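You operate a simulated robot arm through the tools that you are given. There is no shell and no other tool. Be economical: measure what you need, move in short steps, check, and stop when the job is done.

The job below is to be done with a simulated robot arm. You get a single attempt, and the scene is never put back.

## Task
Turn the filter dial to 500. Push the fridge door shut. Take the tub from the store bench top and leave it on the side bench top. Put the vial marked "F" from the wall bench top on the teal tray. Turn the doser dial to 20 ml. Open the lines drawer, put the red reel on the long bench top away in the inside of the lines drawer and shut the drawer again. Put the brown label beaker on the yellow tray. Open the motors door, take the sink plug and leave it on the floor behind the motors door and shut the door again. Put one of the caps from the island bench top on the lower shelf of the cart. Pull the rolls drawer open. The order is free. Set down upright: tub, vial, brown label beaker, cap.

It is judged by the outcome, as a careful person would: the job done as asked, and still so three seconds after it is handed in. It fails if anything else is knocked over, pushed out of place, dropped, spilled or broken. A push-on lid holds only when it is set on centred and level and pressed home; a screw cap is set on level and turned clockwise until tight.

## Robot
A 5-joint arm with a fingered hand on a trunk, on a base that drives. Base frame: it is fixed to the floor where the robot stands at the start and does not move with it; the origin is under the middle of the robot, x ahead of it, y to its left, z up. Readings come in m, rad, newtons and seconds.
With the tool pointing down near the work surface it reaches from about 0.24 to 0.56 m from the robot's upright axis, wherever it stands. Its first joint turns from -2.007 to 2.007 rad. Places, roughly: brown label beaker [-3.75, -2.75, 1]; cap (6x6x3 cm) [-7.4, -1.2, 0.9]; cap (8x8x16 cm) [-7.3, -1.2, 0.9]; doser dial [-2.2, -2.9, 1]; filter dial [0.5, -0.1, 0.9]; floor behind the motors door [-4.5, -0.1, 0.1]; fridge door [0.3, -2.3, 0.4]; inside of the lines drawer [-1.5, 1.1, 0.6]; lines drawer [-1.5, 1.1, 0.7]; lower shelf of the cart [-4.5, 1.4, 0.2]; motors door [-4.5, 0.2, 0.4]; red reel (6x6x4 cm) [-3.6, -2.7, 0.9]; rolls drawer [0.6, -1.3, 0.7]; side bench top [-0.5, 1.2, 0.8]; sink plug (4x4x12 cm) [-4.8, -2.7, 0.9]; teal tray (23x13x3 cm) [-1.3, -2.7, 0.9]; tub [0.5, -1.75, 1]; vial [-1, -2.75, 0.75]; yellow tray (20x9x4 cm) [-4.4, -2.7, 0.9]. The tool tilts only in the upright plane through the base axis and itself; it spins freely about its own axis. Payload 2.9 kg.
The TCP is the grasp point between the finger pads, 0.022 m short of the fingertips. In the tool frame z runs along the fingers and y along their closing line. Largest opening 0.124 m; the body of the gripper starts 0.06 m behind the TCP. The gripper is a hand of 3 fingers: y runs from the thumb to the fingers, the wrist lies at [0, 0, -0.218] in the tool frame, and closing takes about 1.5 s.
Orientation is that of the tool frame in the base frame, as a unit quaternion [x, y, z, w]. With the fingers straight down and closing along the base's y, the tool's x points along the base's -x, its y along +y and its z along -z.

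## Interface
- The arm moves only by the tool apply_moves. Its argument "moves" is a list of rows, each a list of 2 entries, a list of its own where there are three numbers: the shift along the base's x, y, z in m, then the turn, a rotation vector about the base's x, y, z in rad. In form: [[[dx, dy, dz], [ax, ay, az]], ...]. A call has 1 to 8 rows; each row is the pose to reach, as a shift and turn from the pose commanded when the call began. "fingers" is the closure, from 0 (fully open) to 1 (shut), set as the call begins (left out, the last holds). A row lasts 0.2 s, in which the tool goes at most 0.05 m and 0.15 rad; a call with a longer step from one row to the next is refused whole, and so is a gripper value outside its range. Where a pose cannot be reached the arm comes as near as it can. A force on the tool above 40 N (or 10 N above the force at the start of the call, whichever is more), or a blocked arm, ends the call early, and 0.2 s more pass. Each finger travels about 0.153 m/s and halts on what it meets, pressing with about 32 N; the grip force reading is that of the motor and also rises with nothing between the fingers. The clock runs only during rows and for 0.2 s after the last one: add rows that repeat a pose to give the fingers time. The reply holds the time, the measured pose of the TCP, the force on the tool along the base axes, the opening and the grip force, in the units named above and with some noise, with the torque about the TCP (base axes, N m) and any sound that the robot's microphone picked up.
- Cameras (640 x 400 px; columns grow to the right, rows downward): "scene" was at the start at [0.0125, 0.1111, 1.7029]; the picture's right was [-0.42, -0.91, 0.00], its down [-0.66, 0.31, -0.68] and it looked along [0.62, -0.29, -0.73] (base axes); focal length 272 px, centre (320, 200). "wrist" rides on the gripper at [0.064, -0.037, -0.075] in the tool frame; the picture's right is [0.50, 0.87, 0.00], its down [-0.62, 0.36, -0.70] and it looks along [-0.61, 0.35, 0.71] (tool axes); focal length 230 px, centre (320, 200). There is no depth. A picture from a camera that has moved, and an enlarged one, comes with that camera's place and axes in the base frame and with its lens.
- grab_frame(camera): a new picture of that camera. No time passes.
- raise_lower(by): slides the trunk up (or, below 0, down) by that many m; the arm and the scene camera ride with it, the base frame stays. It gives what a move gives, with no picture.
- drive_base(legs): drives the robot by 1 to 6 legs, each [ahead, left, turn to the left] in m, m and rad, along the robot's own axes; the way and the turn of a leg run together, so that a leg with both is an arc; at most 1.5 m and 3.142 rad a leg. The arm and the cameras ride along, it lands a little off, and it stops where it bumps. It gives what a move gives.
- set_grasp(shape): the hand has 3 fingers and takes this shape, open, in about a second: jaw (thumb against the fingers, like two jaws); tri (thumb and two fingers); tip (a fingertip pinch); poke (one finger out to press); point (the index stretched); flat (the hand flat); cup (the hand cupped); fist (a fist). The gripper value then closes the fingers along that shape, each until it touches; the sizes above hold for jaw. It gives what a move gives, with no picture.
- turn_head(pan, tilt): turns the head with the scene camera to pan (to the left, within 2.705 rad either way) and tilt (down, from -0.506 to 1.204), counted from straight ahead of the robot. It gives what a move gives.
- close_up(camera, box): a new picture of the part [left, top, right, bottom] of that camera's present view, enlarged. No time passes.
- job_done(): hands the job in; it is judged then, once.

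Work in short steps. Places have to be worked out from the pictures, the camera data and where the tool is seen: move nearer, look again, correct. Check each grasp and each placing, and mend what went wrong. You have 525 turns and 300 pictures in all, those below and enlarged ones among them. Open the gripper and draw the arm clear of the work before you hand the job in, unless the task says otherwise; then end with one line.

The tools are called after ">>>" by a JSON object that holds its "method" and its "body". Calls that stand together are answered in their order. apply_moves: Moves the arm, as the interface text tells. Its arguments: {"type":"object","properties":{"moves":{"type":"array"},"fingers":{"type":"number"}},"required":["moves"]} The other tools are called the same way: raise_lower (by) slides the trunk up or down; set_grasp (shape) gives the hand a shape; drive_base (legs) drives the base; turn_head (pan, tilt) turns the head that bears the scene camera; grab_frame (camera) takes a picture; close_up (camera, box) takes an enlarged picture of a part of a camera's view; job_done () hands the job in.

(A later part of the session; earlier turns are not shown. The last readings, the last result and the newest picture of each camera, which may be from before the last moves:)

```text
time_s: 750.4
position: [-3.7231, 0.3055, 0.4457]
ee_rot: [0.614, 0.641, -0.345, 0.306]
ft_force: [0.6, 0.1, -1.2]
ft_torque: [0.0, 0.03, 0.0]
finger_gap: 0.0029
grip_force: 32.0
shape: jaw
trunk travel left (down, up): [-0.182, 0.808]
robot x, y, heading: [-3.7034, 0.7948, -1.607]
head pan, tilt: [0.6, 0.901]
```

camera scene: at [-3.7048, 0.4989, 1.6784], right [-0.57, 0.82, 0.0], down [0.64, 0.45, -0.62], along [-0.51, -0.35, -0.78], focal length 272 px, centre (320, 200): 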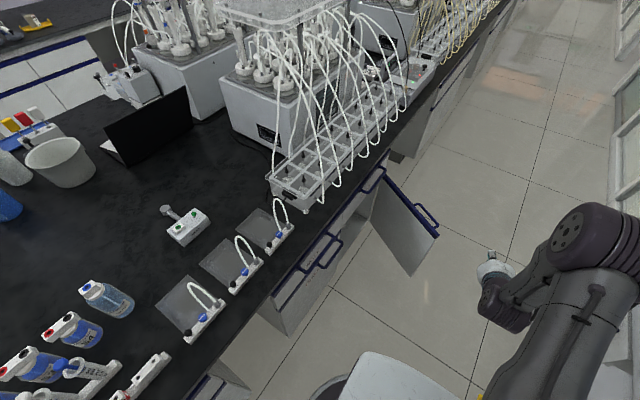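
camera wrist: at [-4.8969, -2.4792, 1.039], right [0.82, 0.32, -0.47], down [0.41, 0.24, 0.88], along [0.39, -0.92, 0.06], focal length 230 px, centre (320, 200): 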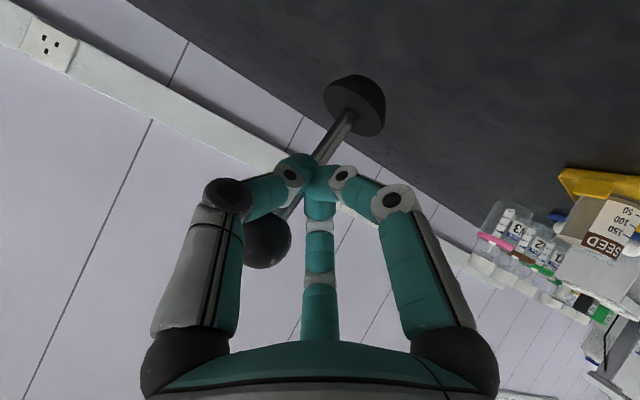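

>>> {"method": "drive_base", "body": {"legs": [[0.05, 0, 0.03], [0, -0.64, 0]]}}

>>> {"method": "turn_head", "body": {"pan": -0.1, "tilt": 1.1}}

>>> {"method": "grab_frame", "body": {"camera": "scene"}}

>>> {"method": "grab_frame", "body": {"camera": "wrist"}}

```text
time_s: 754.5
position: [-4.3386, 0.2574, 0.4453]
ee_rot: [0.603, 0.651, -0.339, 0.312]
ft_force: [0.0, 0.7, 0.6]
ft_torque: [0.01, 0.02, -0.01]
finger_gap: 0.0029
grip_force: 31.7
shape: jaw
trunk travel left (down, up): [-0.182, 0.808]
robot x, y, heading: [-4.3372, 0.7524, -1.57]
head pan, tilt: [0.6, 0.901]
```

```text
time_s: 755.5
position: [-4.3385, 0.2578, 0.4458]
ee_rot: [0.603, 0.651, -0.339, 0.312]
ft_force: [0.5, 0.4, -0.8]
ft_torque: [0.0, 0.0, -0.05]
finger_gap: 0.0028
grip_force: 32.2
shape: jaw
trunk travel left (down, up): [-0.182, 0.808]
robot x, y, heading: [-4.3345, 0.7526, -1.573]
head pan, tilt: [-0.099, 1.1]
```

```text
78 pictures are left
camera scene: at [-4.1968, 0.7473, 1.0646], right [-0.99, 0.1, 0.0], down [0.09, 0.89, -0.45], along [-0.05, -0.45, -0.89], focal length 272 px, centre (320, 200)
```

scene: 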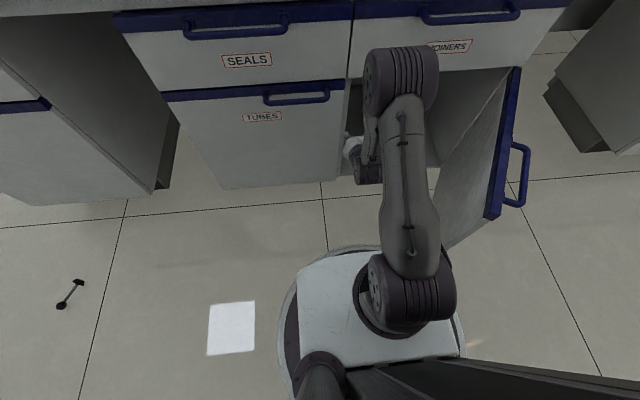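

```text
77 pictures are left
camera wrist: at [-4.3803, 0.354, 0.4384], right [0.82, 0.32, -0.47], down [0.41, 0.24, 0.88], along [0.39, -0.92, 0.06], focal length 230 px, centre (320, 200)
```

wrist: 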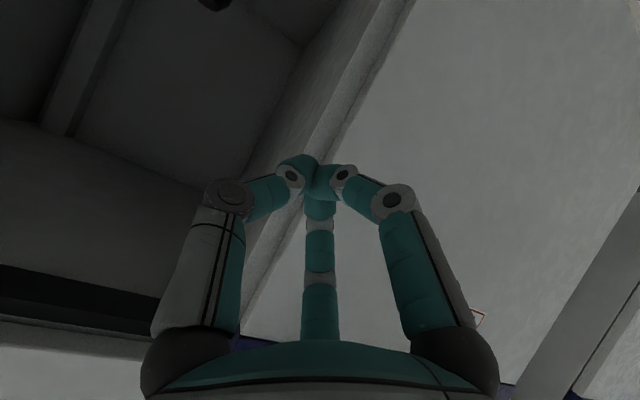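

The plug has slipped out; it lies on the floor at about (-3.3, 0.51). I'll go back to it, with the tool vertical, and pick it up again.

>>> {"method": "drive_base", "body": {"legs": [[0, 0.5, 0], [0, 0, 1.1]]}}

>>> {"method": "turn_head", "body": {"pan": 0.0, "tilt": 0.9}}

>>> {"method": "grab_frame", "body": {"camera": "scene"}}

```text
time_s: 761.3
position: [-3.3972, 0.5382, 0.4445]
ee_rot: [0.158, 0.873, -0.119, 0.446]
ft_force: [-0.5, 0.7, -0.2]
ft_torque: [0.03, -0.03, 0.0]
finger_gap: 0.0025
grip_force: 32.4
shape: jaw
trunk travel left (down, up): [-0.182, 0.808]
robot x, y, heading: [-3.8404, 0.7516, -0.436]
head pan, tilt: [-0.099, 1.1]
```

```text
time_s: 762.0
position: [-3.3963, 0.5382, 0.4453]
ee_rot: [0.158, 0.873, -0.119, 0.446]
ft_force: [0.0, 0.1, 0.3]
ft_torque: [0.0, -0.02, 0.03]
finger_gap: 0.003
grip_force: 32.0
shape: jaw
trunk travel left (down, up): [-0.182, 0.808]
robot x, y, heading: [-3.8447, 0.7491, -0.441]
head pan, tilt: [0.0, 0.901]
```

```text
76 pictures are left
camera scene: at [-3.7673, 0.8739, 1.0784], right [-0.42, -0.91, 0.0], down [-0.71, 0.33, -0.62], along [0.56, -0.26, -0.78], focal length 272 px, centre (320, 200)
```

scene: 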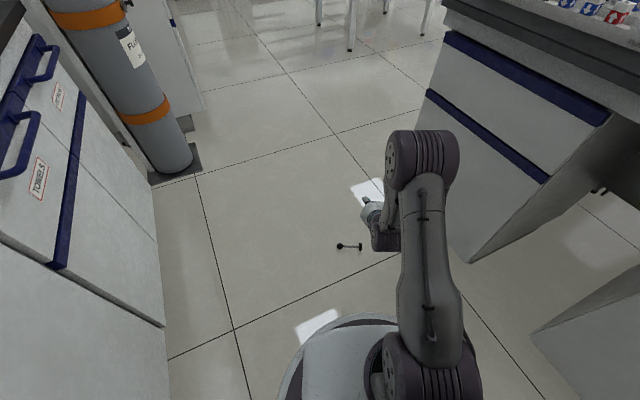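

The plug's stem centre is at (-3.30, 0.51), lying along direction (0.48, 0.88). I'll bring the tool vertical and spin 90°, so the fingers close across the stem.

>>> {"method": "apply_moves", "body": {"moves": [[[0, 0, 0], [0.06, 0.127, 0]], [[0, 0, 0], [0.12, 0.254, 0]], [[0, 0, 0], [0.18, 0.381, 0]], [[0, 0, 0], [0.24, 0.508, 0]], [[0, 0, 0], [0.3, 0.635, 0]], [[0, 0, 0], [0.36, 0.762, 0]], [[0, 0, 0], [0.412, 0.872, 0]]], "fingers": 0.55}}

>>> {"method": "apply_moves", "body": {"moves": [[[0, 0, 0], [0, 0, -0.14]], [[0, 0, 0], [0, 0, -0.28]], [[0, 0, 0], [0, 0, -0.42]], [[0, 0, 0], [0, 0, -0.56]], [[0, 0, 0], [0, 0, -0.7]], [[0, 0, 0], [0, 0, -0.84]], [[0, 0, 0], [0, 0, -0.98]], [[0, 0, 0], [0, 0, -1.12]]]}}

>>> {"method": "apply_moves", "body": {"moves": [[[0, 0, 0], [0, 0, -0.14]], [[0, 0, 0], [0, 0, -0.28]], [[0, 0, 0], [0, 0, -0.42]], [[0, 0, 0], [0, 0, -0.45]]]}}

>>> {"method": "drive_base", "body": {"legs": [[0.1, 0, 0]]}}

>>> {"method": "grab_frame", "body": {"camera": "wrist"}}

```text
time_s: 763.6
position: [-3.3982, 0.5386, 0.4458]
ee_rot: [0.179, 0.984, 0.0, -0.002]
ft_force: [0.3, 0.2, 0.5]
ft_torque: [-0.01, 0.02, 0.02]
finger_gap: 0.0553
grip_force: 0.1
shape: jaw
trunk travel left (down, up): [-0.182, 0.808]
robot x, y, heading: [-3.8419, 0.746, -0.44]
head pan, tilt: [0.0, 0.901]
```

```text
time_s: 765.4
position: [-3.3971, 0.538, 0.4449]
ee_rot: [0.675, 0.738, 0.0, -0.001]
ft_force: [-0.3, -0.1, -0.4]
ft_torque: [0.05, 0.01, 0.0]
finger_gap: 0.0553
grip_force: 0.0
shape: jaw
trunk travel left (down, up): [-0.182, 0.808]
robot x, y, heading: [-3.8409, 0.7473, -0.438]
head pan, tilt: [0.0, 0.901]
```

```text
time_s: 766.4
position: [-3.3956, 0.5382, 0.446]
ee_rot: [0.823, 0.569, 0.0, -0.001]
ft_force: [0.9, -0.8, -0.2]
ft_torque: [-0.02, -0.03, -0.04]
finger_gap: 0.0555
grip_force: 0.0
shape: jaw
trunk travel left (down, up): [-0.182, 0.808]
robot x, y, heading: [-3.844, 0.7506, -0.435]
head pan, tilt: [0.0, 0.901]
```

```text
time_s: 767.6
position: [-3.3065, 0.496, 0.4453]
ee_rot: [0.823, 0.568, 0.0, 0.0]
ft_force: [-0.6, -0.2, 0.4]
ft_torque: [-0.02, 0.02, 0.01]
finger_gap: 0.0557
grip_force: 0.1
shape: jaw
trunk travel left (down, up): [-0.182, 0.808]
robot x, y, heading: [-3.7513, 0.7064, -0.44]
head pan, tilt: [0.0, 0.901]
```

```text
75 pictures are left
camera wrist: at [-3.3193, 0.5685, 0.5211], right [0.99, 0.16, 0.0], down [0.12, -0.7, 0.7], along [0.11, -0.69, -0.71], focal length 230 px, centre (320, 200)
```

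wrist: 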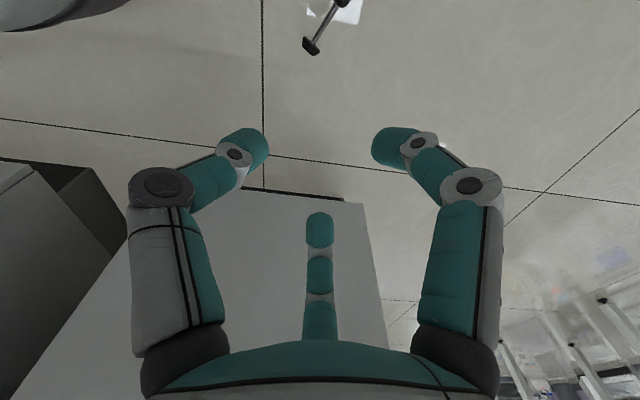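

I'll align over the stem, rotate slightly, and lower with the trunk and then the arm to the floor.

>>> {"method": "raise_lower", "body": {"by": -0.17}}

>>> {"method": "apply_moves", "body": {"moves": [[[0.005, 0.011, -0.02], [0, 0, -0.1]], [[0.005, 0.011, -0.065], [0, 0, -0.2]], [[0.005, 0.011, -0.11], [0, 0, -0.2]], [[0.005, 0.011, -0.15], [0, 0, -0.2]], [[0.005, 0.011, -0.17], [0, 0, -0.2]], [[0.005, 0.011, -0.17], [0, 0, -0.2]]]}}

>>> {"method": "grab_frame", "body": {"camera": "wrist"}}

```text
time_s: 769.5
position: [-3.3062, 0.4969, 0.276]
ee_rot: [0.823, 0.568, 0.0, 0.0]
ft_force: [0.2, 0.9, -0.6]
ft_torque: [0.02, 0.01, -0.01]
finger_gap: 0.0555
grip_force: 0.0
shape: jaw
trunk travel left (down, up): [-0.012, 0.978]
robot x, y, heading: [-3.7503, 0.7084, -0.439]
head pan, tilt: [0.0, 0.901]
```

```text
time_s: 770.9
position: [-3.302, 0.5057, 0.1053]
ee_rot: [0.875, 0.485, 0.0, -0.001]
ft_force: [-0.1, 0.3, 0.3]
ft_torque: [0.01, -0.03, -0.04]
finger_gap: 0.0557
grip_force: 0.0
shape: jaw
trunk travel left (down, up): [-0.012, 0.978]
robot x, y, heading: [-3.7513, 0.7032, -0.439]
head pan, tilt: [0.0, 0.901]
```

```text
74 pictures are left
camera wrist: at [-3.2997, 0.5796, 0.1802], right [1.0, -0.04, 0.0], down [-0.03, -0.71, 0.7], along [-0.03, -0.7, -0.71], focal length 230 px, centre (320, 200)
```

wrist: 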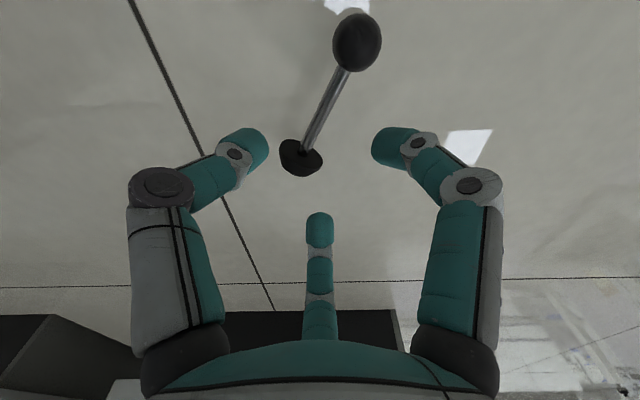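

The stem is in line. I'll descend to z≈0.028 and close.

>>> {"method": "apply_moves", "body": {"moves": [[[0.002, 0.005, -0.03], [0, 0, 0]], [[0.002, 0.005, -0.06], [0, 0, 0]], [[0.002, 0.005, -0.074], [0, 0, 0]], [[0.002, 0.005, -0.076], [0, 0, 0]]]}}

>>> {"method": "apply_moves", "body": {"moves": [[[0, 0, 0], [0, 0, 0]], [[0, 0, 0], [0, 0, 0]], [[0, 0, 0], [0, 0, 0]], [[0, 0, 0], [0, 0, 0]]], "fingers": 1.0}}

>>> {"method": "grab_frame", "body": {"camera": "wrist"}}

```text
time_s: 771.9
position: [-3.3008, 0.5098, 0.0295]
ee_rot: [0.875, 0.484, 0.0, 0.0]
ft_force: [-0.5, -0.5, 0.1]
ft_torque: [0.0, -0.01, -0.01]
finger_gap: 0.0553
grip_force: 0.1
shape: jaw
trunk travel left (down, up): [-0.012, 0.978]
robot x, y, heading: [-3.7515, 0.7018, -0.44]
head pan, tilt: [0.0, 0.901]
```

```text
time_s: 772.9
position: [-3.2998, 0.5095, 0.029]
ee_rot: [0.875, 0.485, 0.0, 0.0]
ft_force: [0.3, -0.7, -0.5]
ft_torque: [-0.01, 0.0, -0.02]
finger_gap: 0.0072
grip_force: 31.7
shape: jaw
trunk travel left (down, up): [-0.012, 0.978]
robot x, y, heading: [-3.7527, 0.7069, -0.438]
head pan, tilt: [0.0, 0.901]
```

```text
73 pictures are left
camera wrist: at [-3.2984, 0.5844, 0.1046], right [1.0, -0.04, 0.0], down [-0.03, -0.71, 0.7], along [-0.03, -0.7, -0.71], focal length 230 px, centre (320, 200)
```

wrist: 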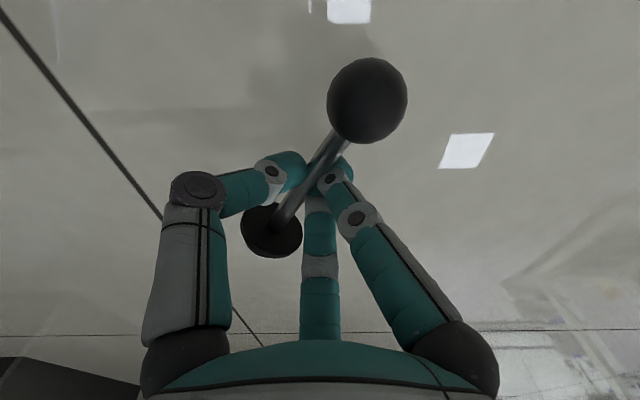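

The plug is firmly gripped across its stem (7 mm). I'll lift, retract, and return to the cabinet opening.

>>> {"method": "apply_moves", "body": {"moves": [[[0, 0, 0.045], [0, 0, 0]], [[0, 0, 0.09], [0, 0, 0]], [[0, 0, 0.135], [0, 0, 0]], [[-0.03, 0.012, 0.17], [0, 0, 0]], [[-0.06, 0.025, 0.2], [0, 0, 0]], [[-0.085, 0.04, 0.22], [0, 0, 0]]]}}

>>> {"method": "drive_base", "body": {"legs": [[-0.1, 0, 0], [0, 0, -1.13]]}}

>>> {"method": "grab_frame", "body": {"camera": "wrist"}}

```text
time_s: 774.3
position: [-3.3852, 0.5526, 0.2488]
ee_rot: [0.875, 0.484, -0.001, -0.001]
ft_force: [-0.3, 0.4, -1.4]
ft_torque: [-0.01, -0.01, -0.01]
finger_gap: 0.0068
grip_force: 32.2
shape: jaw
trunk travel left (down, up): [-0.012, 0.978]
robot x, y, heading: [-3.7502, 0.7067, -0.441]
head pan, tilt: [0.0, 0.901]
```

```text
time_s: 778.2
position: [-3.8195, 0.3499, 0.2481]
ee_rot: [0.998, -0.057, 0.0, 0.001]
ft_force: [-0.2, -0.3, -1.3]
ft_torque: [-0.03, 0.0, 0.0]
finger_gap: 0.0071
grip_force: 31.5
shape: jaw
trunk travel left (down, up): [-0.012, 0.978]
robot x, y, heading: [-3.8407, 0.7516, -1.565]
head pan, tilt: [0.0, 0.901]
```

```text
72 pictures are left
camera wrist: at [-3.7535, 0.3797, 0.3235], right [0.4, -0.92, 0.0], down [-0.65, -0.28, 0.7], along [-0.64, -0.28, -0.71], focal length 230 px, centre (320, 200)
```

wrist: 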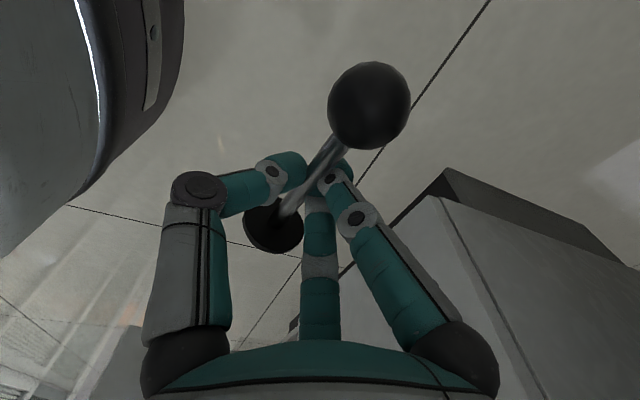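

Still held. I'll sidestep to the opening.

>>> {"method": "drive_base", "body": {"legs": [[0, -0.51, 0]]}}

>>> {"method": "turn_head", "body": {"pan": -0.15, "tilt": 1.0}}

>>> {"method": "grab_frame", "body": {"camera": "scene"}}

```text
time_s: 781.4
position: [-4.3376, 0.3541, 0.2485]
ee_rot: [0.997, -0.071, 0.0, 0.0]
ft_force: [0.5, 0.3, -1.2]
ft_torque: [0.01, 0.02, 0.01]
finger_gap: 0.0069
grip_force: 32.4
shape: jaw
trunk travel left (down, up): [-0.012, 0.978]
robot x, y, heading: [-4.3453, 0.7506, -1.594]
head pan, tilt: [0.0, 0.901]
stopped in leg 1: the robot was blocked; the commanded pose is now the measured one
```

```text
time_s: 782.1
position: [-4.3359, 0.3535, 0.2486]
ee_rot: [0.998, -0.07, 0.001, -0.001]
ft_force: [-0.2, -0.4, -1.1]
ft_torque: [-0.03, 0.0, 0.0]
finger_gap: 0.0068
grip_force: 31.8
shape: jaw
trunk travel left (down, up): [-0.012, 0.978]
robot x, y, heading: [-4.3416, 0.7504, -1.593]
head pan, tilt: [-0.15, 1.0]
```

```text
71 pictures are left
camera scene: at [-4.2099, 0.7402, 0.9012], right [-0.99, 0.17, 0.0], down [0.14, 0.83, -0.54], along [-0.09, -0.53, -0.84], focal length 272 px, centre (320, 200)
```

scene: 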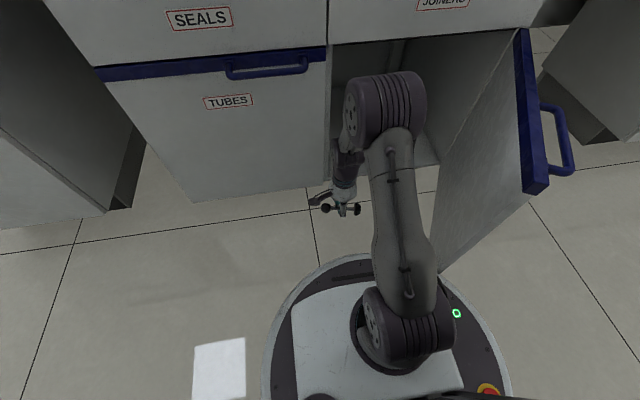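

The base just touched the door, fine. I'll turn 0.17 rad right so the opening is straight ahead, then tilt the tool forward.

>>> {"method": "drive_base", "body": {"legs": [[0, 0.02, -0.17]]}}

>>> {"method": "apply_moves", "body": {"moves": [[[0, 0, 0.01], [-0.128, 0.025, 0]], [[0, 0, 0.02], [-0.256, 0.05, 0]], [[0, 0, 0.03], [-0.384, 0.075, 0]], [[0, 0, 0.03], [-0.512, 0.1, 0]], [[0, 0, 0.03], [-0.64, 0.125, 0]], [[0, 0, 0.03], [-0.768, 0.15, 0]], [[0, 0, 0.03], [-0.86, 0.168, 0]]]}}

>>> {"method": "grab_frame", "body": {"camera": "wrist"}}

```text
time_s: 783.2
position: [-4.3798, 0.3557, 0.2482]
ee_rot: [0.988, -0.152, 0.001, 0.001]
ft_force: [0.5, 0.3, -1.7]
ft_torque: [-0.03, -0.01, 0.01]
finger_gap: 0.007
grip_force: 31.9
shape: jaw
trunk travel left (down, up): [-0.012, 0.978]
robot x, y, heading: [-4.3255, 0.7532, -1.753]
head pan, tilt: [-0.15, 1.0]
```

```text
time_s: 784.8
position: [-4.4041, 0.3181, 0.2639]
ee_rot: [0.895, -0.136, -0.013, 0.425]
ft_force: [-0.5, 0.3, -1.8]
ft_torque: [-0.01, -0.02, 0.0]
finger_gap: 0.0068
grip_force: 32.4
shape: jaw
out of reach, approached as far as the arm can: row 2, 3, 4, 5, 6, 7
trunk travel left (down, up): [-0.012, 0.978]
robot x, y, heading: [-4.3208, 0.7511, -1.753]
head pan, tilt: [-0.15, 1.0]
```

```text
70 pictures are left
camera wrist: at [-4.324, 0.3812, 0.2897], right [0.28, -0.65, 0.71], down [-0.58, 0.47, 0.66], along [-0.77, -0.6, -0.24], focal length 230 px, centre (320, 200)
```

wrist: 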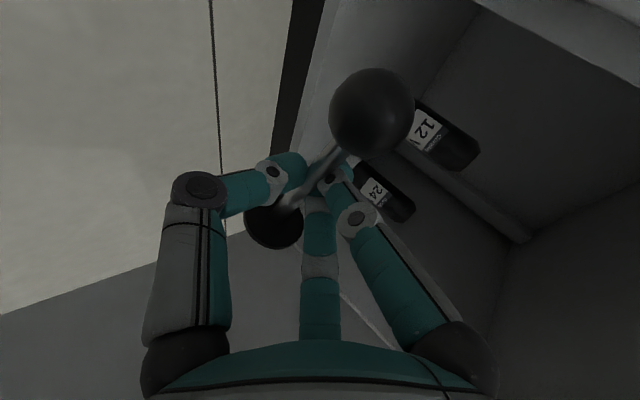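

Two black motors stand further back on the cabinet floor, so I'll set the plug near the front, at about (-4.45, 0.09). I'll move in at z≈0.2 first.

>>> {"method": "apply_moves", "body": {"moves": [[[-0.008, -0.04, -0.02], [0, 0, 0]], [[-0.016, -0.08, -0.035], [0, 0, 0]], [[-0.024, -0.12, -0.05], [0, 0, 0]], [[-0.032, -0.16, -0.06], [0, 0, 0]], [[-0.04, -0.2, -0.065], [0, 0, 0]], [[-0.046, -0.228, -0.07], [0, 0, 0]], [[-0.046, -0.228, -0.07], [0, 0, 0]]]}}

>>> {"method": "grab_frame", "body": {"camera": "wrist"}}

```text
time_s: 786.4
position: [-4.4485, 0.0893, 0.1966]
ee_rot: [0.896, -0.136, -0.015, 0.423]
ft_force: [-0.3, 0.2, -1.2]
ft_torque: [0.04, -0.01, 0.04]
finger_gap: 0.0069
grip_force: 31.8
shape: jaw
trunk travel left (down, up): [-0.012, 0.978]
robot x, y, heading: [-4.3242, 0.7518, -1.754]
head pan, tilt: [-0.15, 1.0]
```

```text
69 pictures are left
camera wrist: at [-4.3686, 0.151, 0.2206], right [0.28, -0.65, 0.7], down [-0.58, 0.47, 0.67], along [-0.77, -0.59, -0.24], focal length 230 px, centre (320, 200)
```

wrist: 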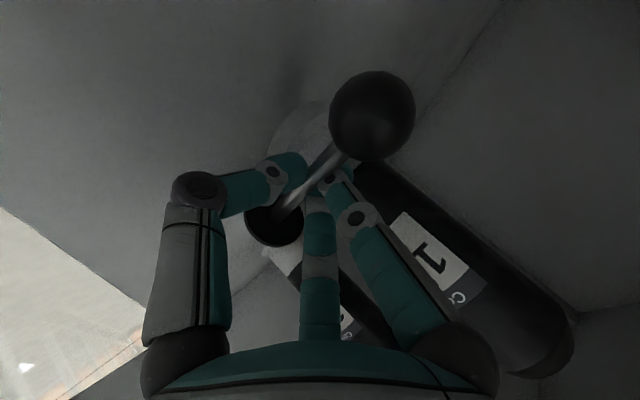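

The 12 V motor stands right ahead, its front at about y 0.06, so I'll pull back to y≈0.14 and lower there until the plug touches the cabinet floor.

>>> {"method": "apply_moves", "body": {"moves": [[[0.008, 0.025, 0.0], [0, 0, 0]], [[0.012, 0.05, 0.0], [0, 0, 0]], [[0.012, 0.05, 0.0], [0, 0, 0]]]}}

>>> {"method": "apply_moves", "body": {"moves": [[[0, 0, -0.01], [0, 0, 0]], [[0, 0, -0.02], [0, 0, 0]], [[0, 0, -0.03], [0, 0, 0]], [[0, 0, -0.04], [0, 0, 0]], [[0, 0, -0.05], [0, 0, 0]], [[0, 0, -0.06], [0, 0, 0]], [[0, 0, -0.07], [0, 0, 0]]]}}

>>> {"method": "grab_frame", "body": {"camera": "wrist"}}

```text
time_s: 787.2
position: [-4.4392, 0.1387, 0.1959]
ee_rot: [0.896, -0.135, -0.015, 0.424]
ft_force: [-0.3, 0.0, -1.7]
ft_torque: [-0.01, -0.03, -0.03]
finger_gap: 0.0068
grip_force: 32.3
shape: jaw
trunk travel left (down, up): [-0.012, 0.978]
robot x, y, heading: [-4.3259, 0.7484, -1.758]
head pan, tilt: [-0.15, 1.0]
```

```text
time_s: 788.2
position: [-4.4391, 0.1328, 0.1675]
ee_rot: [0.891, -0.134, -0.014, 0.435]
ft_force: [0.8, 5.0, 25.0]
ft_torque: [0.68, -0.01, 0.04]
finger_gap: 0.0068
grip_force: 31.8
shape: jaw
trunk travel left (down, up): [-0.012, 0.978]
robot x, y, heading: [-4.3234, 0.7498, -1.753]
head pan, tilt: [-0.15, 1.0]
stopped in row 5: the force on the tool passed its limit at 53 N (the readings are from after the stop); the commanded pose is now the measured one
```

```text
68 pictures are left
camera wrist: at [-4.358, 0.1959, 0.1911], right [0.29, -0.63, 0.72], down [-0.58, 0.49, 0.66], along [-0.77, -0.6, -0.23], focal length 230 px, centre (320, 200)
```

wrist: 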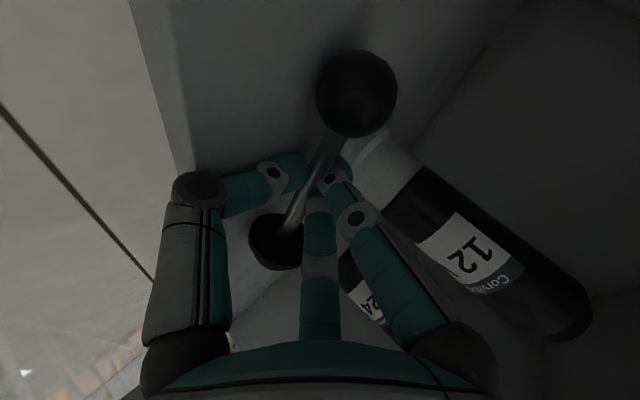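

Contact came on the thumb side, so the plug may not be down yet. I'll lift 2 cm, make the tool 20° more vertical, and lower again.

>>> {"method": "apply_moves", "body": {"moves": [[[0, 0, 0.02], [0, 0, 0]], [[0, 0, 0.02], [0.12, -0.023, 0]], [[0, 0, 0.02], [0.24, -0.046, 0]], [[0, 0, 0.02], [0.36, -0.07, 0]], [[0, 0, 0.02], [0.36, -0.07, 0]]]}}

>>> {"method": "apply_moves", "body": {"moves": [[[0, 0, -0.01], [0, 0, 0]], [[0, 0, -0.02], [0, 0, 0]], [[0, 0, -0.03], [0, 0, 0]], [[0, 0, -0.038], [0, 0, 0]], [[0, 0, -0.046], [0, 0, 0]], [[0, 0, -0.054], [0, 0, 0]], [[0, 0, -0.062], [0, 0, 0]]]}}

>>> {"method": "grab_frame", "body": {"camera": "wrist"}}

```text
time_s: 789.4
position: [-4.4377, 0.1334, 0.1831]
ee_rot: [0.955, -0.146, -0.007, 0.259]
ft_force: [0.5, -0.1, -1.8]
ft_torque: [-0.03, -0.03, 0.01]
finger_gap: 0.0068
grip_force: 32.4
shape: jaw
trunk travel left (down, up): [-0.012, 0.978]
robot x, y, heading: [-4.3247, 0.7492, -1.756]
head pan, tilt: [-0.15, 1.0]
```

```text
time_s: 790.2
position: [-4.4394, 0.1268, 0.1647]
ee_rot: [0.952, -0.146, -0.007, 0.271]
ft_force: [0.5, 3.2, 21.6]
ft_torque: [-0.08, 0.21, 0.07]
finger_gap: 0.0063
grip_force: 31.4
shape: jaw
trunk travel left (down, up): [-0.012, 0.978]
robot x, y, heading: [-4.3243, 0.7483, -1.759]
head pan, tilt: [-0.15, 1.0]
stopped in row 4: the force on the tool passed its limit at 49 N (the readings are from after the stop); the commanded pose is now the measured one
```

```text
67 pictures are left
camera wrist: at [-4.3614, 0.1785, 0.2135], right [0.24, -0.84, 0.48], down [-0.62, 0.24, 0.74], along [-0.74, -0.48, -0.46], focal length 230 px, centre (320, 200)
```

wrist: 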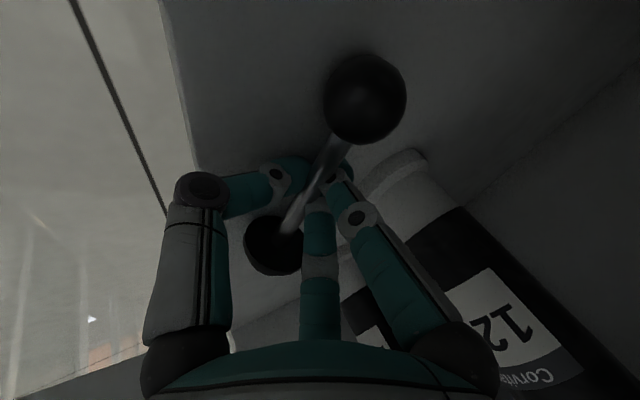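

Now the contact is centred under the plug, so it's on the cabinet floor. I'll ease up and open.

>>> {"method": "apply_moves", "body": {"moves": [[[0, 0, 0.003], [0, 0, 0]], [[0, 0, 0.003], [0, 0, 0]], [[0, 0, 0.003], [0, 0, 0]]], "fingers": 0.6}}

>>> {"method": "apply_moves", "body": {"moves": [[[0.002, 0.012, 0.02], [0, 0, 0]], [[0.004, 0.025, 0.04], [0, 0, 0]], [[0.01, 0.06, 0.06], [0, 0, 0]], [[0.016, 0.1, 0.07], [0, 0, 0]], [[0.022, 0.14, 0.08], [0, 0, 0]], [[0.03, 0.18, 0.08], [0, 0, 0]]]}}

>>> {"method": "grab_frame", "body": {"camera": "wrist"}}

```text
time_s: 791.0
position: [-4.4396, 0.1296, 0.1634]
ee_rot: [0.953, -0.145, -0.008, 0.266]
ft_force: [-1.7, -4.7, 10.3]
ft_torque: [-0.04, 0.05, 0.02]
finger_gap: 0.0428
grip_force: 0.0
shape: jaw
trunk travel left (down, up): [-0.012, 0.978]
robot x, y, heading: [-4.3241, 0.7516, -1.752]
head pan, tilt: [-0.15, 1.0]
```

```text
time_s: 792.4
position: [-4.4064, 0.3078, 0.2417]
ee_rot: [0.953, -0.146, -0.008, 0.265]
ft_force: [-0.1, 0.8, 0.5]
ft_torque: [-0.03, 0.01, 0.04]
finger_gap: 0.0493
grip_force: 0.1
shape: jaw
trunk travel left (down, up): [-0.012, 0.978]
robot x, y, heading: [-4.3236, 0.7486, -1.753]
head pan, tilt: [-0.15, 1.0]
```

```text
66 pictures are left
camera wrist: at [-4.3293, 0.3577, 0.2908], right [0.24, -0.85, 0.47], down [-0.62, 0.24, 0.75], along [-0.74, -0.47, -0.47], focal length 230 px, centre (320, 200)
```

wrist: 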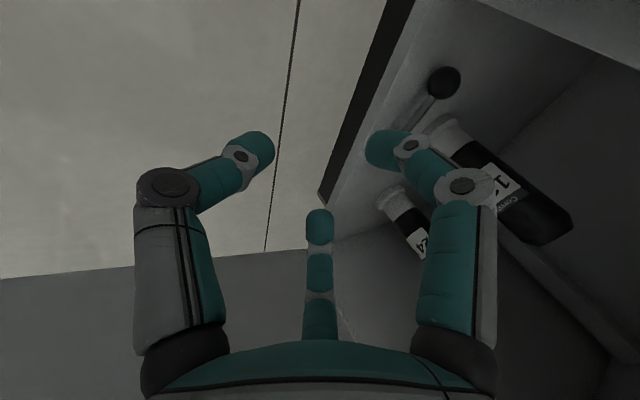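

The plug lies on the cabinet floor and both motors still stand. To shut the door I'll lift the hand over it to its outer side and sweep it closed. First I'll bring the tool vertical and raise it.

>>> {"method": "apply_moves", "body": {"moves": [[[0, 0.02, 0], [0.13, -0.025, 0]], [[0, 0.04, 0], [0.26, -0.05, 0]], [[0, 0.06, 0], [0.39, -0.075, 0]], [[0, 0.07, 0], [0.52, -0.1, 0]], [[0, 0.08, 0], [0.53, -0.102, 0]]], "fingers": 1.0}}

>>> {"method": "raise_lower", "body": {"by": 0.4}}

>>> {"method": "raise_lower", "body": {"by": 0.1}}

>>> {"method": "apply_moves", "body": {"moves": [[[-0.045, 0.01, 0], [0, 0, 0]], [[-0.09, 0.02, 0], [0, 0, 0]], [[-0.135, 0.03, 0], [0, 0, 0]], [[-0.18, 0.045, 0], [0, 0, 0]], [[-0.225, 0.06, 0], [0, 0, 0]], [[-0.27, 0.08, 0], [0, 0, 0]], [[-0.315, 0.1, 0], [0, 0, 0]], [[-0.355, 0.12, 0], [0, 0, 0]]]}}

>>> {"method": "grab_frame", "body": {"camera": "wrist"}}

>>> {"method": "turn_head", "body": {"pan": -0.5, "tilt": 1.0}}

>>> {"method": "grab_frame", "body": {"camera": "scene"}}

```text
time_s: 793.6
position: [-4.408, 0.3875, 0.2413]
ee_rot: [0.989, -0.151, 0.0, -0.002]
ft_force: [-0.1, 0.2, 0.3]
ft_torque: [0.0, 0.02, 0.02]
finger_gap: 0.0001
grip_force: 31.9
shape: jaw
trunk travel left (down, up): [-0.012, 0.978]
robot x, y, heading: [-4.3262, 0.7528, -1.756]
head pan, tilt: [-0.15, 1.0]
```

```text
time_s: 797.4
position: [-4.4075, 0.389, 0.6426]
ee_rot: [0.989, -0.151, 0.0, -0.001]
ft_force: [0.0, -1.0, 0.0]
ft_torque: [0.01, 0.02, 0.02]
finger_gap: 0.0
grip_force: 32.2
shape: jaw
trunk travel left (down, up): [-0.412, 0.578]
robot x, y, heading: [-4.3253, 0.7506, -1.753]
head pan, tilt: [-0.15, 1.0]
```

```text
time_s: 798.8
position: [-4.4075, 0.3878, 0.7409]
ee_rot: [0.989, -0.151, 0.0, -0.001]
ft_force: [-0.3, 0.3, -0.1]
ft_torque: [-0.01, 0.02, 0.0]
finger_gap: 0.0001
grip_force: 31.7
shape: jaw
trunk travel left (down, up): [-0.512, 0.478]
robot x, y, heading: [-4.3235, 0.7485, -1.752]
head pan, tilt: [-0.15, 1.0]
```

```text
time_s: 800.6
position: [-4.7641, 0.5077, 0.7404]
ee_rot: [0.988, -0.152, 0.001, 0.0]
ft_force: [-0.1, -0.8, -0.8]
ft_torque: [0.0, -0.01, 0.01]
finger_gap: 0.0001
grip_force: 32.2
shape: jaw
trunk travel left (down, up): [-0.512, 0.478]
robot x, y, heading: [-4.3237, 0.7522, -1.755]
head pan, tilt: [-0.15, 1.0]
```

```text
65 pictures are left
camera wrist: at [-4.6943, 0.5238, 0.8162], right [0.22, -0.98, 0.0], down [-0.7, -0.16, 0.7], along [-0.68, -0.15, -0.71], focal length 230 px, centre (320, 200)
```

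wrist: 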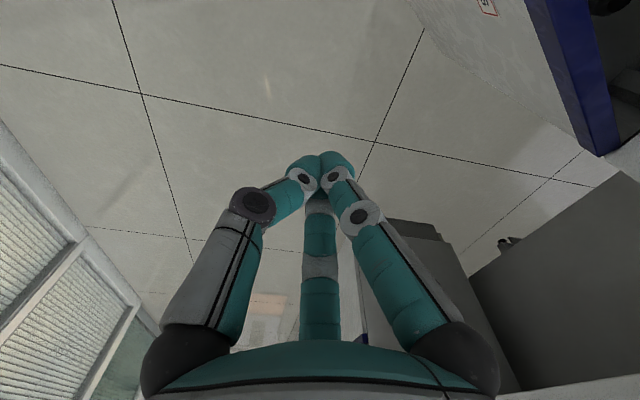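

```text
time_s: 801.4
position: [-4.7655, 0.5067, 0.7403]
ee_rot: [0.988, -0.152, 0.001, -0.001]
ft_force: [0.1, -0.4, -0.4]
ft_torque: [-0.02, 0.02, -0.02]
finger_gap: 0.0
grip_force: 31.9
shape: jaw
trunk travel left (down, up): [-0.512, 0.478]
robot x, y, heading: [-4.3234, 0.7511, -1.753]
head pan, tilt: [-0.499, 1.0]
```

```text
64 pictures are left
camera scene: at [-4.2146, 0.7284, 1.4012], right [-0.78, 0.63, 0.0], down [0.53, 0.65, -0.54], along [-0.34, -0.42, -0.84], focal length 272 px, centre (320, 200)
```

scene: 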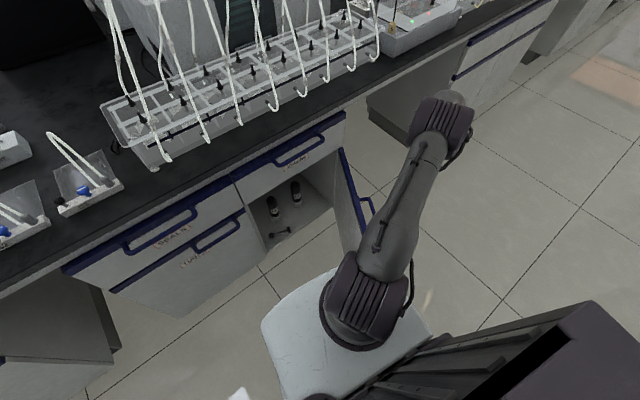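

The view shows the plug on the cabinet floor with both motors upright. The hand is outside the door, so I'll lower it, then move left to push the door partly closed.

>>> {"method": "raise_lower", "body": {"by": -0.33}}

>>> {"method": "drive_base", "body": {"legs": [[0, 0.2, 0]]}}

>>> {"method": "grab_frame", "body": {"camera": "scene"}}

```text
time_s: 804.6
position: [-4.7631, 0.5064, 0.411]
ee_rot: [0.989, -0.151, 0.001, 0.0]
ft_force: [0.2, -0.6, -0.1]
ft_torque: [0.02, 0.02, -0.02]
finger_gap: 0.0002
grip_force: 32.0
shape: jaw
trunk travel left (down, up): [-0.182, 0.808]
robot x, y, heading: [-4.3252, 0.7494, -1.755]
head pan, tilt: [-0.499, 1.0]
```

```text
time_s: 806.2
position: [-4.5634, 0.4662, 0.4095]
ee_rot: [0.989, -0.146, 0.001, -0.001]
ft_force: [-0.1, 0.2, 1.1]
ft_torque: [-0.01, 0.0, -0.01]
finger_gap: 0.0002
grip_force: 32.0
shape: jaw
trunk travel left (down, up): [-0.182, 0.808]
robot x, y, heading: [-4.1236, 0.713, -1.744]
head pan, tilt: [-0.499, 1.0]
```

```text
63 pictures are left
camera scene: at [-4.0158, 0.6938, 1.0712], right [-0.78, 0.62, 0.0], down [0.52, 0.66, -0.54], along [-0.34, -0.42, -0.84], focal length 272 px, centre (320, 200)
```

scene: 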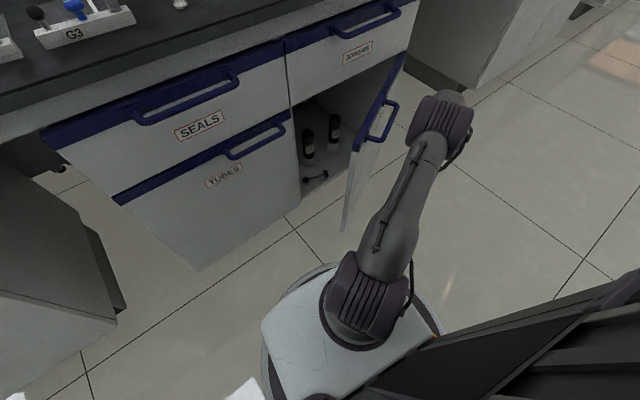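

The door is half closed. I'll sweep the hand along the arc to push it shut.

>>> {"method": "apply_moves", "body": {"moves": [[[0.02, -0.03, 0], [0, 0, 0]], [[0.045, -0.054, 0], [0, 0, 0]], [[0.07, -0.09, 0], [0, 0, 0]], [[0.09, -0.125, 0], [0, 0, 0]], [[0.1, -0.165, 0], [0, 0, 0]], [[0.11, -0.2, 0], [0, 0, 0]], [[0.11, -0.23, 0], [0, 0, 0]]]}}

>>> {"method": "apply_moves", "body": {"moves": [[[0, -0.015, 0], [0, 0, 0]], [[0, -0.03, 0], [0, 0, 0]], [[0, -0.045, 0], [0, 0, 0]]]}}

>>> {"method": "grab_frame", "body": {"camera": "scene"}}

```text
time_s: 808.0
position: [-4.477, 0.2773, 0.4063]
ee_rot: [0.985, -0.174, 0.006, -0.006]
ft_force: [-0.4, 0.4, -0.1]
ft_torque: [0.02, 0.01, 0.06]
finger_gap: 0.0
grip_force: 31.6
shape: jaw
trunk travel left (down, up): [-0.182, 0.808]
robot x, y, heading: [-4.1294, 0.7278, -1.776]
head pan, tilt: [-0.499, 1.0]
stopped in row 7: the arm was blocked; the commanded pose is now the measured one
```

```text
time_s: 809.0
position: [-4.4766, 0.2789, 0.4075]
ee_rot: [0.981, -0.193, 0.009, -0.01]
ft_force: [0.0, -0.5, 0.9]
ft_torque: [-0.02, 0.01, 0.01]
finger_gap: 0.0
grip_force: 32.2
shape: jaw
out of reach, approached as far as the arm can: row 1, 2, 3
trunk travel left (down, up): [-0.182, 0.808]
robot x, y, heading: [-4.1295, 0.7325, -1.794]
head pan, tilt: [-0.499, 1.0]
stopped in row 3: the arm was blocked; the commanded pose is now the measured one
```

```text
62 pictures are left
camera scene: at [-4.0205, 0.7115, 1.0718], right [-0.75, 0.66, 0.0], down [0.55, 0.63, -0.55], along [-0.36, -0.41, -0.84], focal length 272 px, centre (320, 200)
```

scene: 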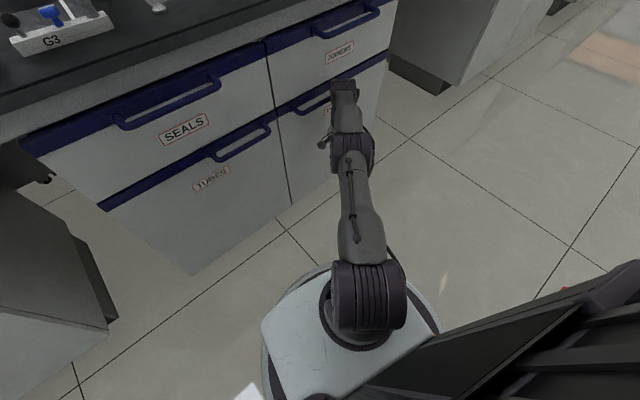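

The door looks shut and the arm is pressing against it. I'll zoom to verify that it's flush.

>>> {"method": "close_up", "body": {"camera": "scene", "box": [200, 30, 400, 230]}}

```text
2.00 times, centred on (300, 130) of scene
camera zoom: at [-4.0205, 0.7115, 1.0718], right [-0.75, 0.66, 0.0], down [0.55, 0.63, -0.55], along [-0.36, -0.41, -0.84], focal length 544 px, centre (360, 340)
```

zoom: 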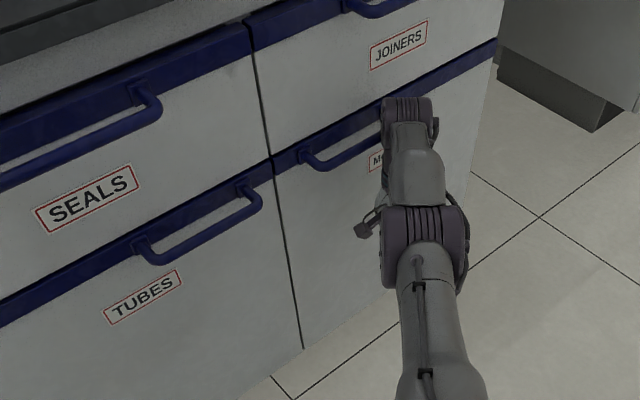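

The motors door is flush and shut. I'll withdraw, raise the arm and head back east, checking the island's corner on the way.

>>> {"method": "apply_moves", "body": {"moves": [[[0.015, 0.04, 0], [0, 0, 0]], [[0.03, 0.08, 0], [0, 0, 0]], [[0.045, 0.11, 0], [0, 0, 0]]]}}

>>> {"method": "raise_lower", "body": {"by": 0.4}}

>>> {"method": "raise_lower", "body": {"by": 0.2}}

>>> {"method": "drive_base", "body": {"legs": [[0, 0, 1.79], [0.9, 0, 0]]}}

>>> {"method": "turn_head", "body": {"pan": -0.7, "tilt": 0.6}}

>>> {"method": "grab_frame", "body": {"camera": "scene"}}

```text
time_s: 809.9
position: [-4.4303, 0.3843, 0.4023]
ee_rot: [0.982, -0.189, 0.009, -0.012]
ft_force: [-0.7, 0.5, -0.2]
ft_torque: [0.01, -0.01, 0.01]
finger_gap: 0.0
grip_force: 32.2
shape: jaw
trunk travel left (down, up): [-0.182, 0.808]
robot x, y, heading: [-4.1328, 0.7294, -1.787]
head pan, tilt: [-0.499, 1.0]
```

```text
time_s: 813.7
position: [-4.4292, 0.3839, 0.8027]
ee_rot: [0.982, -0.189, 0.008, -0.014]
ft_force: [-0.5, 0.4, 0.2]
ft_torque: [0.01, 0.01, 0.02]
finger_gap: 0.0
grip_force: 32.1
shape: jaw
trunk travel left (down, up): [-0.582, 0.408]
robot x, y, heading: [-4.1298, 0.729, -1.788]
head pan, tilt: [-0.499, 1.0]
```

```text
time_s: 815.9
position: [-4.4306, 0.3843, 1.0029]
ee_rot: [0.982, -0.188, 0.008, -0.014]
ft_force: [0.3, 0.2, 0.5]
ft_torque: [0.0, -0.03, 0.0]
finger_gap: 0.0001
grip_force: 31.9
shape: jaw
trunk travel left (down, up): [-0.782, 0.208]
robot x, y, heading: [-4.1259, 0.73, -1.788]
head pan, tilt: [-0.499, 1.0]
```

```text
time_s: 824.9
position: [-2.8404, 0.5167, 1.0022]
ee_rot: [0.762, 0.648, -0.005, -0.015]
ft_force: [0.3, 1.0, 0.8]
ft_torque: [0.0, 0.01, -0.03]
finger_gap: 0.0
grip_force: 32.2
shape: jaw
trunk travel left (down, up): [-0.782, 0.208]
robot x, y, heading: [-3.2372, 0.737, 0.001]
head pan, tilt: [-0.499, 1.0]
```

```text
time_s: 825.7
position: [-2.8403, 0.517, 1.0029]
ee_rot: [0.761, 0.648, -0.006, -0.015]
ft_force: [-0.2, 0.8, -0.3]
ft_torque: [0.0, 0.04, -0.04]
finger_gap: 0.0004
grip_force: 31.9
shape: jaw
trunk travel left (down, up): [-0.782, 0.208]
robot x, y, heading: [-3.2426, 0.7346, 0.005]
head pan, tilt: [-0.7, 0.6]
```

```text
60 pictures are left
camera scene: at [-3.2336, 0.8223, 1.7032], right [-0.64, -0.77, 0.0], down [-0.43, 0.36, -0.82], along [0.63, -0.53, -0.57], focal length 272 px, centre (320, 200)
```

scene: 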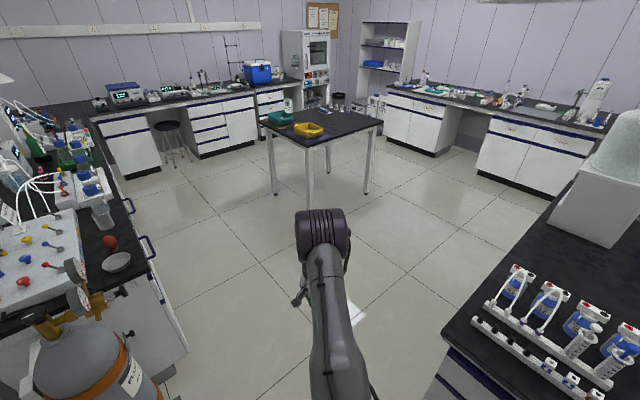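

The island's corner items look undisturbed. I'll continue east between the table and the side bench to the front bench.

>>> {"method": "drive_base", "body": {"legs": [[0.6, 0, 0], [0, -0.47, 0], [1.5, 0, 0], [0.75, 0, 0]]}}

```text
time_s: 842.3
position: [0.0206, 0.0877, 1.0029]
ee_rot: [0.753, 0.658, -0.005, -0.015]
ft_force: [0.1, 1.1, -0.3]
ft_torque: [0.0, -0.01, 0.02]
finger_gap: 0.0002
grip_force: 31.6
shape: jaw
trunk travel left (down, up): [-0.782, 0.208]
robot x, y, heading: [-0.385, 0.2927, 0.031]
head pan, tilt: [-0.7, 0.6]
```

Next is the fridge door. I'll strafe south along the front bench to stand in front of the fridge with the hand lined up on the door's outer face.

>>> {"method": "drive_base", "body": {"legs": [[0.06, 0, -0.03], [0, -1.5, 0], [0, -0.65, 0], [-0.15, 0, 0]]}}

>>> {"method": "turn_head", "body": {"pan": -0.35, "tilt": 0.8}}

>>> {"method": "grab_frame", "body": {"camera": "scene"}}

```text
time_s: 854.3
position: [-0.0342, -2.0219, 1.0037]
ee_rot: [0.751, 0.66, -0.005, -0.015]
ft_force: [0.7, -0.1, -0.3]
ft_torque: [0.01, -0.02, -0.03]
finger_gap: 0.0
grip_force: 31.5
shape: jaw
trunk travel left (down, up): [-0.782, 0.208]
robot x, y, heading: [-0.4394, -1.8194, 0.035]
head pan, tilt: [-0.7, 0.6]
```

```text
time_s: 855.1
position: [-0.0326, -2.0218, 1.0024]
ee_rot: [0.752, 0.66, -0.005, -0.015]
ft_force: [-0.7, 0.3, -0.2]
ft_torque: [-0.02, 0.01, 0.04]
finger_gap: 0.0
grip_force: 32.5
shape: jaw
trunk travel left (down, up): [-0.782, 0.208]
robot x, y, heading: [-0.4416, -1.8177, 0.03]
head pan, tilt: [-0.351, 0.799]
```

```text
59 pictures are left
camera scene: at [-0.429, -1.7008, 1.6864], right [-0.31, -0.95, 0.0], down [-0.68, 0.22, -0.7], along [0.66, -0.22, -0.72], focal length 272 px, centre (320, 200)
```

scene: 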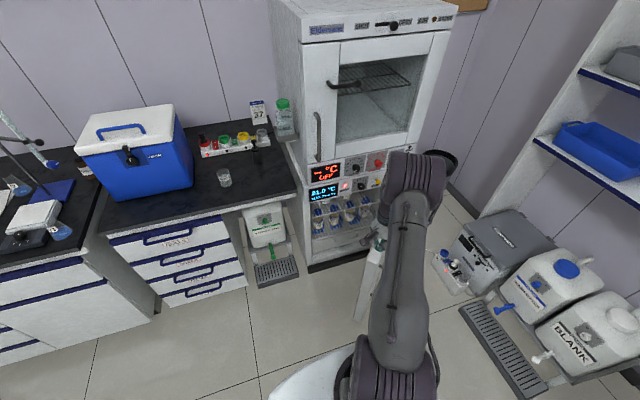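

The door's free edge is at about (0.06, -2.10). I'll shift right 13 cm so the hand sits outside the face, then lower to z≈0.55.

>>> {"method": "drive_base", "body": {"legs": [[-0.04, -0.13, -0.03]]}}

>>> {"method": "raise_lower", "body": {"by": -0.4}}

>>> {"method": "raise_lower", "body": {"by": -0.06}}

>>> {"method": "turn_head", "body": {"pan": -0.5, "tilt": 0.9}}

>>> {"method": "grab_frame", "body": {"camera": "scene"}}

```text
time_s: 856.4
position: [-0.0773, -2.1607, 1.0039]
ee_rot: [0.759, 0.651, -0.005, -0.015]
ft_force: [0.4, -0.5, 0.2]
ft_torque: [0.03, 0.0, -0.03]
finger_gap: 0.0
grip_force: 31.6
shape: jaw
trunk travel left (down, up): [-0.782, 0.208]
robot x, y, heading: [-0.4778, -1.9501, 0.014]
head pan, tilt: [-0.351, 0.799]
```

```text
time_s: 860.2
position: [-0.078, -2.1625, 0.6025]
ee_rot: [0.759, 0.651, -0.005, -0.014]
ft_force: [-0.4, -1.1, -0.2]
ft_torque: [0.03, -0.01, 0.0]
finger_gap: 0.0
grip_force: 32.0
shape: jaw
trunk travel left (down, up): [-0.382, 0.608]
robot x, y, heading: [-0.476, -1.9491, 0.006]
head pan, tilt: [-0.351, 0.799]
```

```text
time_s: 861.2
position: [-0.0769, -2.1632, 0.5431]
ee_rot: [0.76, 0.65, -0.005, -0.016]
ft_force: [0.7, -0.3, 0.6]
ft_torque: [0.0, -0.03, -0.03]
finger_gap: 0.0
grip_force: 31.7
shape: jaw
trunk travel left (down, up): [-0.322, 0.668]
robot x, y, heading: [-0.4811, -1.9501, 0.01]
head pan, tilt: [-0.351, 0.799]
```

```text
time_s: 861.9
position: [-0.079, -2.1619, 0.5426]
ee_rot: [0.759, 0.651, -0.005, -0.015]
ft_force: [0.2, 1.1, -1.0]
ft_torque: [0.02, 0.0, -0.01]
finger_gap: 0.0002
grip_force: 32.5
shape: jaw
trunk travel left (down, up): [-0.322, 0.668]
robot x, y, heading: [-0.4802, -1.9476, 0.011]
head pan, tilt: [-0.499, 0.901]
```

```text
58 pictures are left
camera scene: at [-0.4747, -1.84, 1.2185], right [-0.47, -0.88, 0.0], down [-0.69, 0.37, -0.62], along [0.55, -0.29, -0.78], focal length 272 px, centre (320, 200)
```

scene: 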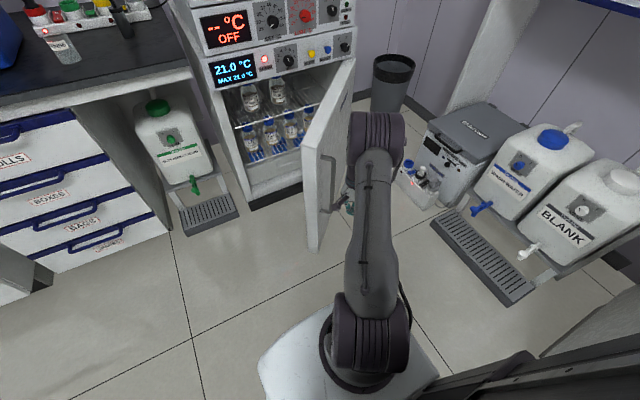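

The hand is on the door's outer side. I'll push by driving forward.

>>> {"method": "drive_base", "body": {"legs": [[0.3, 0, 0]]}}

>>> {"method": "grab_frame", "body": {"camera": "scene"}}

```text
time_s: 863.1
position: [0.0084, -2.16, 0.5415]
ee_rot: [0.759, 0.65, -0.008, -0.025]
ft_force: [-0.5, -0.6, -0.4]
ft_torque: [-0.02, 0.01, -0.01]
finger_gap: 0.0002
grip_force: 31.8
shape: jaw
trunk travel left (down, up): [-0.322, 0.668]
robot x, y, heading: [-0.3899, -1.9466, 0.012]
head pan, tilt: [-0.499, 0.901]
stopped in leg 1: the force on the tool passed its limit at 60 N (the readings are from after the stop); the commanded pose is now the measured one
```

```text
57 pictures are left
camera scene: at [-0.3841, -1.839, 1.2184], right [-0.47, -0.88, 0.0], down [-0.69, 0.37, -0.62], along [0.55, -0.29, -0.78], focal length 272 px, centre (320, 200)
```

scene: 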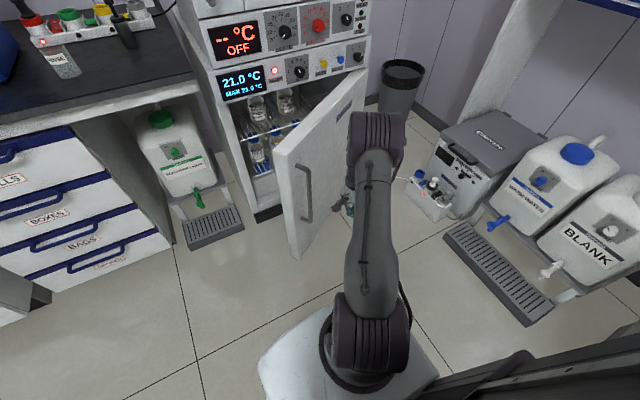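

The impact nudged the door part-way. I'll continue in smaller steps.

>>> {"method": "drive_base", "body": {"legs": [[0.12, 0, 0]]}}

>>> {"method": "drive_base", "body": {"legs": [[0.12, 0, 0]]}}

>>> {"method": "grab_frame", "body": {"camera": "scene"}}

```text
time_s: 864.4
position: [0.1304, -2.1559, 0.5408]
ee_rot: [0.757, 0.653, -0.007, -0.025]
ft_force: [0.4, -0.2, 0.2]
ft_torque: [0.02, -0.01, 0.03]
finger_gap: 0.0
grip_force: 31.8
shape: jaw
trunk travel left (down, up): [-0.322, 0.668]
robot x, y, heading: [-0.2687, -1.9454, 0.015]
head pan, tilt: [-0.499, 0.901]
```

```text
time_s: 865.6
position: [0.2528, -2.1544, 0.5409]
ee_rot: [0.758, 0.652, -0.009, -0.024]
ft_force: [-0.1, 0.4, 0.8]
ft_torque: [-0.04, 0.04, -0.01]
finger_gap: 0.0
grip_force: 31.7
shape: jaw
trunk travel left (down, up): [-0.322, 0.668]
robot x, y, heading: [-0.1478, -1.9439, 0.009]
head pan, tilt: [-0.499, 0.901]
```

```text
56 pictures are left
camera scene: at [-0.1396, -1.8358, 1.2184], right [-0.47, -0.88, 0.0], down [-0.69, 0.36, -0.62], along [0.55, -0.29, -0.78], focal length 272 px, centre (320, 200)
```

scene: 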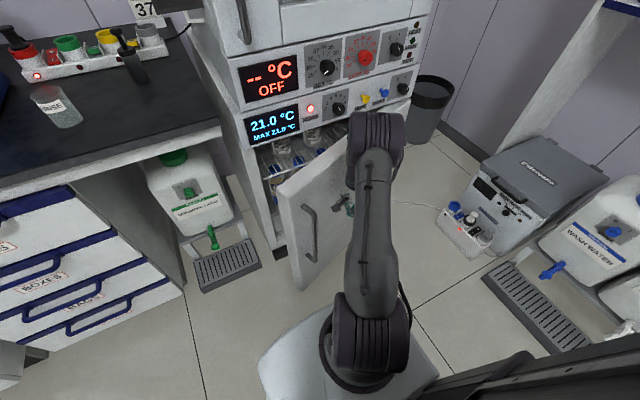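

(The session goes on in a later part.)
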